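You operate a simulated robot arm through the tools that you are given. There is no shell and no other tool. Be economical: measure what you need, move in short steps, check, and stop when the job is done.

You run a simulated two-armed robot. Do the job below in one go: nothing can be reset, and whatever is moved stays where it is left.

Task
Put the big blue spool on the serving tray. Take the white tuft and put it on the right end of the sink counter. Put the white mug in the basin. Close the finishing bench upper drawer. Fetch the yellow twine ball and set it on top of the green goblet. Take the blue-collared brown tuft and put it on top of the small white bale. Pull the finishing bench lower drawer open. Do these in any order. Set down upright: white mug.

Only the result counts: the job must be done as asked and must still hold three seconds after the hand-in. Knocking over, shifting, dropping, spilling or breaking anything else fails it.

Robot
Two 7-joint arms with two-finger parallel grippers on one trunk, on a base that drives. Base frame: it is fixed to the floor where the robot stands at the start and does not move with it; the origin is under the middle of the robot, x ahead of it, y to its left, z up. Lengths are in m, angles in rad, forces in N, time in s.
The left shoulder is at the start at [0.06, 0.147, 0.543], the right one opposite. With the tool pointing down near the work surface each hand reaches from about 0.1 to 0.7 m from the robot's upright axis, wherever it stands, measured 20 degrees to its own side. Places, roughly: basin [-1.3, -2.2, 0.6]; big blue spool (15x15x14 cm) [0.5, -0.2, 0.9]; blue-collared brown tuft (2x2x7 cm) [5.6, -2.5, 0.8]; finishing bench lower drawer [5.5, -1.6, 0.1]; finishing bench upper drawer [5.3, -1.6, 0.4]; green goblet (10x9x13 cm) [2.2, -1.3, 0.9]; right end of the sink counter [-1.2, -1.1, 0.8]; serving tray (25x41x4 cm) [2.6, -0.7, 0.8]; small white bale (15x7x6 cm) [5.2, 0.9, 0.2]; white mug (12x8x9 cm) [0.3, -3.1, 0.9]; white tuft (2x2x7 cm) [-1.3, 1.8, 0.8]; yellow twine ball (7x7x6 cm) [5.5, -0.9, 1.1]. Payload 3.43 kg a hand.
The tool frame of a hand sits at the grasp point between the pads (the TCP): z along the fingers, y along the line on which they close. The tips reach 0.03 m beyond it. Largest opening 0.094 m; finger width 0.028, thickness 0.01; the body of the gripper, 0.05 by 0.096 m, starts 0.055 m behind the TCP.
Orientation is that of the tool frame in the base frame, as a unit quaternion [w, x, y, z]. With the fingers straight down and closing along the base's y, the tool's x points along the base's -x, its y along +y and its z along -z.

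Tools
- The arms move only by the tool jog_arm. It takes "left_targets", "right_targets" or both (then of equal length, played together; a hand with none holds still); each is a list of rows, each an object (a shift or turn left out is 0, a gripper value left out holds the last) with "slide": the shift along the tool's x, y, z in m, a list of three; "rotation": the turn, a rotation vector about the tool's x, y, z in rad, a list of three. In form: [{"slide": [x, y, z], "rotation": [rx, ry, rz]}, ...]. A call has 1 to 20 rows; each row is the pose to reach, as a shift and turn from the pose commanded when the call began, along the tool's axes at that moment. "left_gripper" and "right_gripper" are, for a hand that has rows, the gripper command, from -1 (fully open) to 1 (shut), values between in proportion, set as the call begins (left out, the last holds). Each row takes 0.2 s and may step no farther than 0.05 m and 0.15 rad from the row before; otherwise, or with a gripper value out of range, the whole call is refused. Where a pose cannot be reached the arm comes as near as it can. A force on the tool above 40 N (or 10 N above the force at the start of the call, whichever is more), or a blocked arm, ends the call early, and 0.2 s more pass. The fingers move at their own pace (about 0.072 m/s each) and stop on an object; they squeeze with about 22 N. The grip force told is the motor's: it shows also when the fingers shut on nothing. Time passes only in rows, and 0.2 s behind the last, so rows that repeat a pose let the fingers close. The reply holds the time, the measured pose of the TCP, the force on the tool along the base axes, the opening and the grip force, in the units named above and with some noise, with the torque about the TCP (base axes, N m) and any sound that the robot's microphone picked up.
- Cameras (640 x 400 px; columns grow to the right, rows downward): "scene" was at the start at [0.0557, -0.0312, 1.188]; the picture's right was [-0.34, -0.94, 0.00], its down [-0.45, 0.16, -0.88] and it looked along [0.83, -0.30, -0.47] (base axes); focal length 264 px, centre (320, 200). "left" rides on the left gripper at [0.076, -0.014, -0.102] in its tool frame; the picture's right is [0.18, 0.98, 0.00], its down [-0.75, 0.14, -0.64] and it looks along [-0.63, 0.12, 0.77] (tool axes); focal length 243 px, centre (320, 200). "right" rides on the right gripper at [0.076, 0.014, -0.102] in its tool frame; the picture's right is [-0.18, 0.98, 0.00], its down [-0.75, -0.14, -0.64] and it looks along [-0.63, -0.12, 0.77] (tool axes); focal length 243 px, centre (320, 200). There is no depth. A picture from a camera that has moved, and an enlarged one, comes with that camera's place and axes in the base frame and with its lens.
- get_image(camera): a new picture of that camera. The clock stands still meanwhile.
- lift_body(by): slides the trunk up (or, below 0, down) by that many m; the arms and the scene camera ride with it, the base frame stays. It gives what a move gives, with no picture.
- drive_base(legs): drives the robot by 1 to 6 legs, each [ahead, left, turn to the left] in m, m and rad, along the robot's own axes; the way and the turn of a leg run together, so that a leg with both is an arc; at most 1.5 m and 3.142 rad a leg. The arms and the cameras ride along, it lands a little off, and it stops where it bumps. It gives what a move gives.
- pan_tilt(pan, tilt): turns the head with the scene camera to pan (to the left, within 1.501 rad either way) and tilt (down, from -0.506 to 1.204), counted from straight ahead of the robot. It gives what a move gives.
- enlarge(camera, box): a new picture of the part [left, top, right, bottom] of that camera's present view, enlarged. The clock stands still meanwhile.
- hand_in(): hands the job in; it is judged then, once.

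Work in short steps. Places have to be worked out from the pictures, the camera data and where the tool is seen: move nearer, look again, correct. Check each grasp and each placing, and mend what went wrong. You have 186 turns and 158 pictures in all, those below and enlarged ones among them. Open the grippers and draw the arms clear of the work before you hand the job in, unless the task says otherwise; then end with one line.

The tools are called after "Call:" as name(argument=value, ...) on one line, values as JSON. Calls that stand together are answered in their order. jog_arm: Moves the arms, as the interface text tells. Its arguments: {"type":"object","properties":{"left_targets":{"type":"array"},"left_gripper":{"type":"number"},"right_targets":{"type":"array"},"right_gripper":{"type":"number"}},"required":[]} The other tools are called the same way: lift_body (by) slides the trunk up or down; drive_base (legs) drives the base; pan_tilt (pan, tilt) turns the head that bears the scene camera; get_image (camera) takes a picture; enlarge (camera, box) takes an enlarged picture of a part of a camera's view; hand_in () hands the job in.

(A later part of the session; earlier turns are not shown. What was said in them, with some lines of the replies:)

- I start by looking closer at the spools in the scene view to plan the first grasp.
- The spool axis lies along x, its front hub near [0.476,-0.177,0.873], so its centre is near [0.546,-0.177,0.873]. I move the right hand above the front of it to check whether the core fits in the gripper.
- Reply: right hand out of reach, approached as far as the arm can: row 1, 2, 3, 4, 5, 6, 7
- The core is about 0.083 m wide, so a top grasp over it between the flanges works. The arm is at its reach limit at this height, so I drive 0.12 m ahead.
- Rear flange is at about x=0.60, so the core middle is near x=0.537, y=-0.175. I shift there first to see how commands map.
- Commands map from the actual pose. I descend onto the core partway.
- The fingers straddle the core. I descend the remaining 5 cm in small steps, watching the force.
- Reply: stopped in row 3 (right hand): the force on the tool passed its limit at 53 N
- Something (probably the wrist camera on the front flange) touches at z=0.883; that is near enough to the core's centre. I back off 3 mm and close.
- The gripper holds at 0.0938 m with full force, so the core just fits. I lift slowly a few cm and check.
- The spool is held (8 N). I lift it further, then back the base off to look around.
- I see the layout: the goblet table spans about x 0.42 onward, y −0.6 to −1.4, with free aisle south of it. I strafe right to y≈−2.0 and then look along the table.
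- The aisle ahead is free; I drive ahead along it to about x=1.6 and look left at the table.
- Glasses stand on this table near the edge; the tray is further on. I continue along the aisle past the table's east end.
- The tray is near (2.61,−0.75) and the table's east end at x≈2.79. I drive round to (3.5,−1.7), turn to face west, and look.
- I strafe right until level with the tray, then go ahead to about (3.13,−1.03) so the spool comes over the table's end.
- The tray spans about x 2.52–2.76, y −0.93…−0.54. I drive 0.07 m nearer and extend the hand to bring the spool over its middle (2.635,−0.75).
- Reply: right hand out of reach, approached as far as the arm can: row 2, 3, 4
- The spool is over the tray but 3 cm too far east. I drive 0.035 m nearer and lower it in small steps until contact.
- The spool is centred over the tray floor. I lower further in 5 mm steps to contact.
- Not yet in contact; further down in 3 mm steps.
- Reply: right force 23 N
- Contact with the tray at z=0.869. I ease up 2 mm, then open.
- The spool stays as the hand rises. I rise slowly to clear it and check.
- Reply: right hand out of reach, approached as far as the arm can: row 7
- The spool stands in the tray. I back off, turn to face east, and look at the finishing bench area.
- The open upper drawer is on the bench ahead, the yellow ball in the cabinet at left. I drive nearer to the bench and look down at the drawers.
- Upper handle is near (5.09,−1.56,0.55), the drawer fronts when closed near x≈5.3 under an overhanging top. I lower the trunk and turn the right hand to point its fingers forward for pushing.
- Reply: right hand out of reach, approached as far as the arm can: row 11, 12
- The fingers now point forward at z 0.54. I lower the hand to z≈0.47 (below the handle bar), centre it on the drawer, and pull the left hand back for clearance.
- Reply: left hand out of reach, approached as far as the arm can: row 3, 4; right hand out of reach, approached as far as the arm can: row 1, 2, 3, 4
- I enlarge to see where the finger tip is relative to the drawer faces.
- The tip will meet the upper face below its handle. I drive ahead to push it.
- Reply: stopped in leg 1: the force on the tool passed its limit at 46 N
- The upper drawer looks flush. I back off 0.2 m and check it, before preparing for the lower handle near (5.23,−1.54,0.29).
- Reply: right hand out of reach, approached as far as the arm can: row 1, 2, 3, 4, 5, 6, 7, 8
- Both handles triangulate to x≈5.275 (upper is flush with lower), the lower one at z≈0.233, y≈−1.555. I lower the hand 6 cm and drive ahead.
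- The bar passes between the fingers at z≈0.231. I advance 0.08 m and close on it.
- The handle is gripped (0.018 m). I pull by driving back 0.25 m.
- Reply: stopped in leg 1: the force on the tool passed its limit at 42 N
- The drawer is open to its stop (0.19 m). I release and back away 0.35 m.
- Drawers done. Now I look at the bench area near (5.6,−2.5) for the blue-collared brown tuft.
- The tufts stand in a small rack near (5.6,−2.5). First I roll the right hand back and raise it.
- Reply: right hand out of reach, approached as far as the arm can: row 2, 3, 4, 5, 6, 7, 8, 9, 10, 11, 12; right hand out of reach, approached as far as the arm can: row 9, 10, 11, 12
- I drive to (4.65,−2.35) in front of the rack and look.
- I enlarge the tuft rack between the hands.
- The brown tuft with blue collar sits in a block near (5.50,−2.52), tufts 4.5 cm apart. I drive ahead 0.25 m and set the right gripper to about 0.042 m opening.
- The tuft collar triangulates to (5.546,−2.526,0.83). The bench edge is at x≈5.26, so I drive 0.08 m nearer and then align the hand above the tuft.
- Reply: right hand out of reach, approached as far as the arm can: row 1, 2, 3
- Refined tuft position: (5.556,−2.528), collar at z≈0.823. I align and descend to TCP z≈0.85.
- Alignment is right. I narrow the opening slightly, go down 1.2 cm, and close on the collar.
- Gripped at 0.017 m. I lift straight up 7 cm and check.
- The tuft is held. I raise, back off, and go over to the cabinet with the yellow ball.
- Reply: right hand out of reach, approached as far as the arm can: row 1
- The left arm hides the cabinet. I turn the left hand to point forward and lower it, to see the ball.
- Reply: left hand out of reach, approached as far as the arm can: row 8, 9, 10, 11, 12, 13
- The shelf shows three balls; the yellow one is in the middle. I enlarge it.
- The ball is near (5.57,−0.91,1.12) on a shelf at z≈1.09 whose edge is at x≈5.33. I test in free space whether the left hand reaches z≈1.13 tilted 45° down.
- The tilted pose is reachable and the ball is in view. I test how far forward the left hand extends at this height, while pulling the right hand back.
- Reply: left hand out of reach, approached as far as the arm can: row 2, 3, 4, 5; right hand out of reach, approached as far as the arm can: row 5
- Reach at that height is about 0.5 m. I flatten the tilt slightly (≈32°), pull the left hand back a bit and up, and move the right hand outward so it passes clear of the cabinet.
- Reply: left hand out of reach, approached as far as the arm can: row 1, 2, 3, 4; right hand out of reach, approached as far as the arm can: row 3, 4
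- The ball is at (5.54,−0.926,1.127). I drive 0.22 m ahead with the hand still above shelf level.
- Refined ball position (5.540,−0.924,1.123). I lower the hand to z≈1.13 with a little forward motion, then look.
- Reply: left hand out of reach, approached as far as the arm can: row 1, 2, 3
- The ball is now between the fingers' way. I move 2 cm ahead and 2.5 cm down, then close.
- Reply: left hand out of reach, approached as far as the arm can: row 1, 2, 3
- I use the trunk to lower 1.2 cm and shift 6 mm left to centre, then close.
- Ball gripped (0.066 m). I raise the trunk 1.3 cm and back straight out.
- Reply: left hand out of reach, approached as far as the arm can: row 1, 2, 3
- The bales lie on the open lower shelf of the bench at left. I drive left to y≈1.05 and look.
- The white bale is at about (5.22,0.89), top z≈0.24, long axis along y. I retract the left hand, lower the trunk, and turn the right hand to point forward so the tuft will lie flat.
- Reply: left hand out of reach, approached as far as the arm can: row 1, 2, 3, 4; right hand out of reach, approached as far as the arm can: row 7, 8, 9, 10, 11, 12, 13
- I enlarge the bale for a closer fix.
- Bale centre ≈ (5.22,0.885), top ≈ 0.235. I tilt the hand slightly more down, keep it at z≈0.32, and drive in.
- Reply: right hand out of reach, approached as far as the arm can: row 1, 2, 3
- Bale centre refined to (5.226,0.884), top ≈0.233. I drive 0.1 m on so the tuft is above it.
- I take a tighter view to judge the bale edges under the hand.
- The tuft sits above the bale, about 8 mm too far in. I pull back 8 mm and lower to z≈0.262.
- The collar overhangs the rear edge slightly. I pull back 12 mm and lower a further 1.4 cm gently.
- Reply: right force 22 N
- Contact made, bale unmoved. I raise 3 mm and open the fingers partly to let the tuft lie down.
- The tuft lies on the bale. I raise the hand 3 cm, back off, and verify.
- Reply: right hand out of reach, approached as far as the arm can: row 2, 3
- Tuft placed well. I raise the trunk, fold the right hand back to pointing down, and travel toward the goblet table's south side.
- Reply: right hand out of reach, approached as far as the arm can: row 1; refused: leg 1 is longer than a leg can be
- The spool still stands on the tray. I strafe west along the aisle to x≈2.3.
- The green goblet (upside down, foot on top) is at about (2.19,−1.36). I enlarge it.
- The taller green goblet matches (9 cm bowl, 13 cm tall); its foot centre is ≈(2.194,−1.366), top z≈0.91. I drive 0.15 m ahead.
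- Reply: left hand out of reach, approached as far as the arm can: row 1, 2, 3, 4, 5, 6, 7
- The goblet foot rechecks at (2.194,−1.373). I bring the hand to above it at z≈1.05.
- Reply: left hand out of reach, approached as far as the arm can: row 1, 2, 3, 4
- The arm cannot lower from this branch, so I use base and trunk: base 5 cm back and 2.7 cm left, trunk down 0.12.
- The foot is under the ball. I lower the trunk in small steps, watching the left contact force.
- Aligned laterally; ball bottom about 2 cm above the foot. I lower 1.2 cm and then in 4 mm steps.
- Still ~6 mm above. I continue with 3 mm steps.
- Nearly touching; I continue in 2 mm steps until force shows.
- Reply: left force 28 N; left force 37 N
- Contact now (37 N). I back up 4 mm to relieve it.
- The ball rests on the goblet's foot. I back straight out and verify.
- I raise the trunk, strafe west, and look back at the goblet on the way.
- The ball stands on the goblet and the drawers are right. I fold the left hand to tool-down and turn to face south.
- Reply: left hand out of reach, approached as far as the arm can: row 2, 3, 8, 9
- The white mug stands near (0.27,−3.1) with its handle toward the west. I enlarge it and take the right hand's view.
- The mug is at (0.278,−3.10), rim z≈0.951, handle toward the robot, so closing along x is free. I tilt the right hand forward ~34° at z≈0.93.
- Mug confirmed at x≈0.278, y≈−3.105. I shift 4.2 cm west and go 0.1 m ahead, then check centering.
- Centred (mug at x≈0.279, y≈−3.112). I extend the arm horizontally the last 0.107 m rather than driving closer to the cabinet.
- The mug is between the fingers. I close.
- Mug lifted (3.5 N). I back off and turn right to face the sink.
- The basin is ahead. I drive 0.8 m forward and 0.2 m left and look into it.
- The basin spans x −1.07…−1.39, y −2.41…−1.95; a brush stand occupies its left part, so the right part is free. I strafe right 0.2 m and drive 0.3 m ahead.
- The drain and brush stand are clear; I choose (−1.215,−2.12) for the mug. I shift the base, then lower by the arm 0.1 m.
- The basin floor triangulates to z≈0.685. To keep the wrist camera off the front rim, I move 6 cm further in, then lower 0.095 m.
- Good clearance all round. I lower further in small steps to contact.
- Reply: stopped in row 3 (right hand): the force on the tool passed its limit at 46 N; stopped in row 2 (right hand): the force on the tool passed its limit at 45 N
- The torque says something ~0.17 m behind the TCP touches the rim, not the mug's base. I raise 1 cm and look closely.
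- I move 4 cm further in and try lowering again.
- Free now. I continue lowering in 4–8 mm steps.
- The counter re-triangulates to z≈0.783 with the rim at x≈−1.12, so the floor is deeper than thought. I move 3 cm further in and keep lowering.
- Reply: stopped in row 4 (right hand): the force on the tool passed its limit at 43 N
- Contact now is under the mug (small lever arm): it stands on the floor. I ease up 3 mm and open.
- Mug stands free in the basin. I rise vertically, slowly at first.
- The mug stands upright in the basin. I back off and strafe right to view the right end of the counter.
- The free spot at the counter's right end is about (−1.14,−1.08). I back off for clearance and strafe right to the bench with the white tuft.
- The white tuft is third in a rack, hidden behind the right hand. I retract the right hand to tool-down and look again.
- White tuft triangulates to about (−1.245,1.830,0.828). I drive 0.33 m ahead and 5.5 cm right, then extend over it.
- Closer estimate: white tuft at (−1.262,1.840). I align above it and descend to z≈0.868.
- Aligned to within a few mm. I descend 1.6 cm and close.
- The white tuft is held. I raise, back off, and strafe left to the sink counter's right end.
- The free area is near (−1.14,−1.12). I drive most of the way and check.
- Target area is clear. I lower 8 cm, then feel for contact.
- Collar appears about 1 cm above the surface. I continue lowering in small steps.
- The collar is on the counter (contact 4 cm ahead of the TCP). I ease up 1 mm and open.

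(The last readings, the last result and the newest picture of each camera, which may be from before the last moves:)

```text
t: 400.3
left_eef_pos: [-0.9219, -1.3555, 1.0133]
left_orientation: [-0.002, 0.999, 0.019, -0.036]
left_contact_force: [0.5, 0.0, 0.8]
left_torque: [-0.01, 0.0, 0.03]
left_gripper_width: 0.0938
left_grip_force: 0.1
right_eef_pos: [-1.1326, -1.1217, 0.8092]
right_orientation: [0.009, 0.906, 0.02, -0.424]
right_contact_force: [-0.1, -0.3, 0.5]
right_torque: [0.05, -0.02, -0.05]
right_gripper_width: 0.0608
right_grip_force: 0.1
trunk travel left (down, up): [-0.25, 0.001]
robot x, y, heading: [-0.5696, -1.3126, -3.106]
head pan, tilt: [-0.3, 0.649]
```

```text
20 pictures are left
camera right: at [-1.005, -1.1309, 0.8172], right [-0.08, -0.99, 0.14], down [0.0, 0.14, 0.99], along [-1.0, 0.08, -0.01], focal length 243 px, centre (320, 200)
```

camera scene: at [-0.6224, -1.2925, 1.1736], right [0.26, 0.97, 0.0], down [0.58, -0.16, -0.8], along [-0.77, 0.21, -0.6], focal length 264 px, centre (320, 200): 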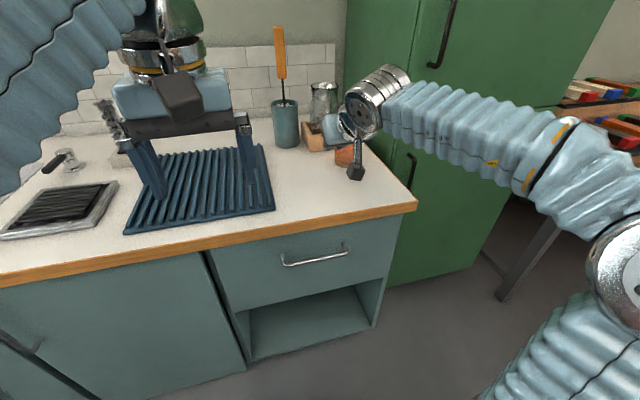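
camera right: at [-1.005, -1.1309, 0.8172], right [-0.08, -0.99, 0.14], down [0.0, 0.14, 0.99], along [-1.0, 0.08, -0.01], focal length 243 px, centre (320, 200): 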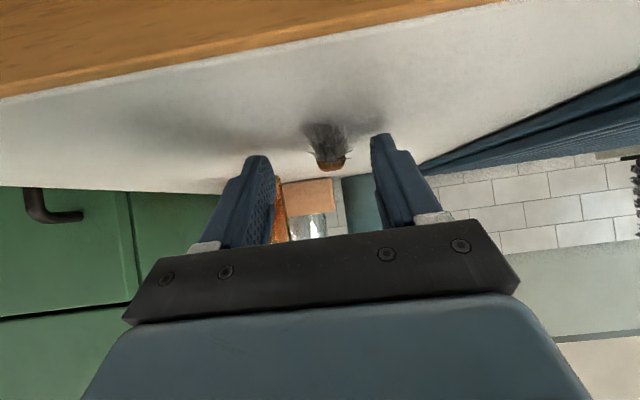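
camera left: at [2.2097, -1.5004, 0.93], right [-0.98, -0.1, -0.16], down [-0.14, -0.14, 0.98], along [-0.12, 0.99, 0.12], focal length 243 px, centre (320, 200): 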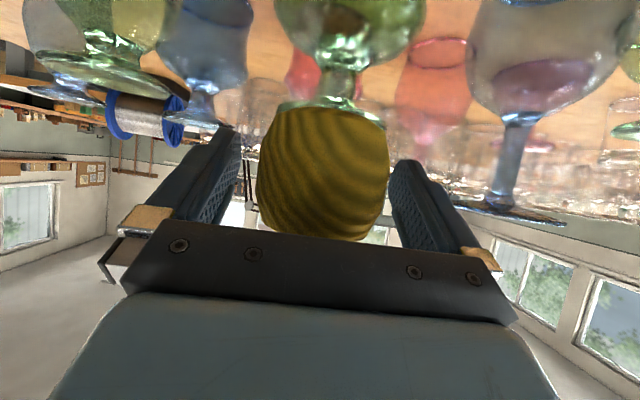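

The tuft lies flat on the counter. I raise the hand vertically, back off and verify.

Call:
jog_arm(right_targets=[{"slide": [-0.012, 0, -0.01]}, {"slide": [-0.035, 0, -0.03]}, {"slide": [-0.065, 0, -0.055]}, {"slide": [-0.09, 0, -0.078]}])

Call:
drive_base(legs=[[-0.4, 0, 0]])

Call:
pan_tilt(pan=-0.1, tilt=0.5)

Call:
get_image(camera="scene")

Call:
enlarge(camera="scene", box=[240, 110, 400, 210])

```text
t: 401.3
left_eef_pos: [-0.922, -1.3565, 1.0131]
left_orientation: [-0.002, 0.999, 0.02, -0.037]
left_contact_force: [0.3, -0.8, -0.3]
left_torque: [-0.01, 0.01, 0.02]
left_gripper_width: 0.0941
left_grip_force: 0.0
right_eef_pos: [-1.1312, -1.1206, 0.9305]
right_orientation: [0.008, 0.906, 0.018, -0.423]
right_contact_force: [0.7, 0.2, -1.2]
right_torque: [0.0, -0.03, -0.02]
right_gripper_width: 0.0608
right_grip_force: 0.0
trunk travel left (down, up): [-0.25, 0.001]
robot x, y, heading: [-0.5672, -1.3177, -3.108]
head pan, tilt: [-0.3, 0.649]
```

```text
t: 403.8
left_eef_pos: [-0.5193, -1.3404, 1.0134]
left_orientation: [-0.001, 0.999, 0.018, -0.036]
left_contact_force: [-0.8, 1.0, -0.3]
left_torque: [0.01, -0.03, -0.01]
left_gripper_width: 0.0941
left_grip_force: 0.0
right_eef_pos: [-0.7284, -1.1055, 0.9288]
right_orientation: [0.009, 0.906, 0.018, -0.423]
right_contact_force: [0.3, -0.4, -0.2]
right_torque: [0.02, 0.02, -0.02]
right_gripper_width: 0.0612
right_grip_force: 0.0
trunk travel left (down, up): [-0.25, 0.001]
robot x, y, heading: [-0.162, -1.2981, -3.107]
head pan, tilt: [-0.3, 0.649]
```

```text
t: 404.6
left_eef_pos: [-0.5198, -1.3403, 1.0125]
left_orientation: [-0.002, 0.999, 0.018, -0.036]
left_contact_force: [-1.2, 0.2, -0.6]
left_torque: [0.02, -0.01, 0.02]
left_gripper_width: 0.094
left_grip_force: 0.0
right_eef_pos: [-0.728, -1.1044, 0.9287]
right_orientation: [0.008, 0.906, 0.018, -0.423]
right_contact_force: [0.7, -0.3, 0.7]
right_torque: [-0.01, -0.01, -0.01]
right_gripper_width: 0.0612
right_grip_force: 0.0
trunk travel left (down, up): [-0.25, 0.001]
robot x, y, heading: [-0.1642, -1.3018, -3.11]
head pan, tilt: [-0.099, 0.499]
```

```text
19 pictures are left
camera scene: at [-0.2267, -1.2955, 1.1869], right [0.07, 1.0, 0.0], down [0.48, -0.03, -0.88], along [-0.88, 0.06, -0.48], focal length 264 px, centre (320, 200)
```

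scene: 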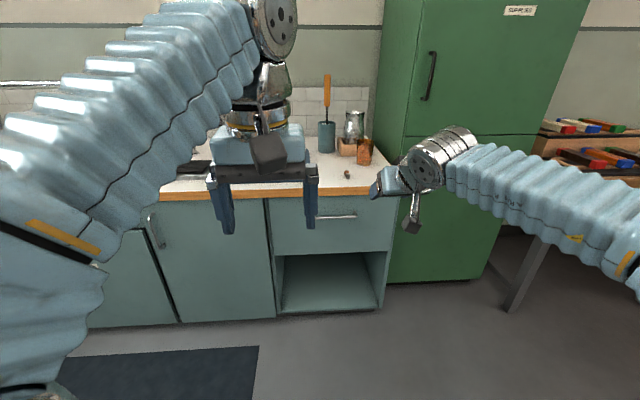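

```text
4.00 times, centred on (320, 160) of scene
camera zoom: at [-0.2267, -1.2955, 1.1869], right [0.07, 1.0, 0.0], down [0.48, -0.03, -0.88], along [-0.88, 0.06, -0.48], focal length 1055 px, centre (320, 360)
```

zoom: 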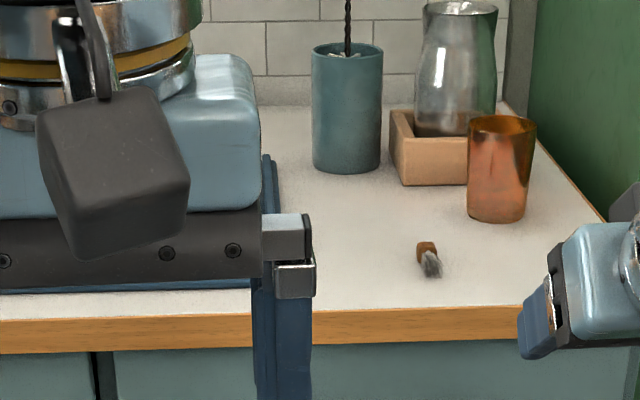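

The white tuft lies on the counter's right end; all seven items are done. I open the right gripper fully, with both arms clear.

Call:
jog_arm(right_targets=[{"slide": [0, 0, 0]}, {"slide": [0, 0, 0]}], right_gripper=-1)

Call:
hand_in()

```text
t: 405.2
left_eef_pos: [-0.5206, -1.3408, 1.013]
left_orientation: [-0.003, 0.999, 0.019, -0.037]
left_contact_force: [0.4, 0.1, 0.1]
left_torque: [-0.03, 0.02, 0.01]
left_gripper_width: 0.0939
left_grip_force: 0.0
right_eef_pos: [-0.7289, -1.1047, 0.9291]
right_orientation: [0.008, 0.906, 0.017, -0.424]
right_contact_force: [-0.7, 1.2, -1.1]
right_torque: [-0.04, -0.03, -0.02]
right_gripper_width: 0.0942
right_grip_force: 0.0
trunk travel left (down, up): [-0.25, 0.001]
robot x, y, heading: [-0.168, -1.3038, -3.111]
head pan, tilt: [-0.099, 0.499]
```

```text
The job is handed in.
```

All seven parts are done and the job is handed in; each looked right in the last picture I took of it, with the white mug upright in the basin.
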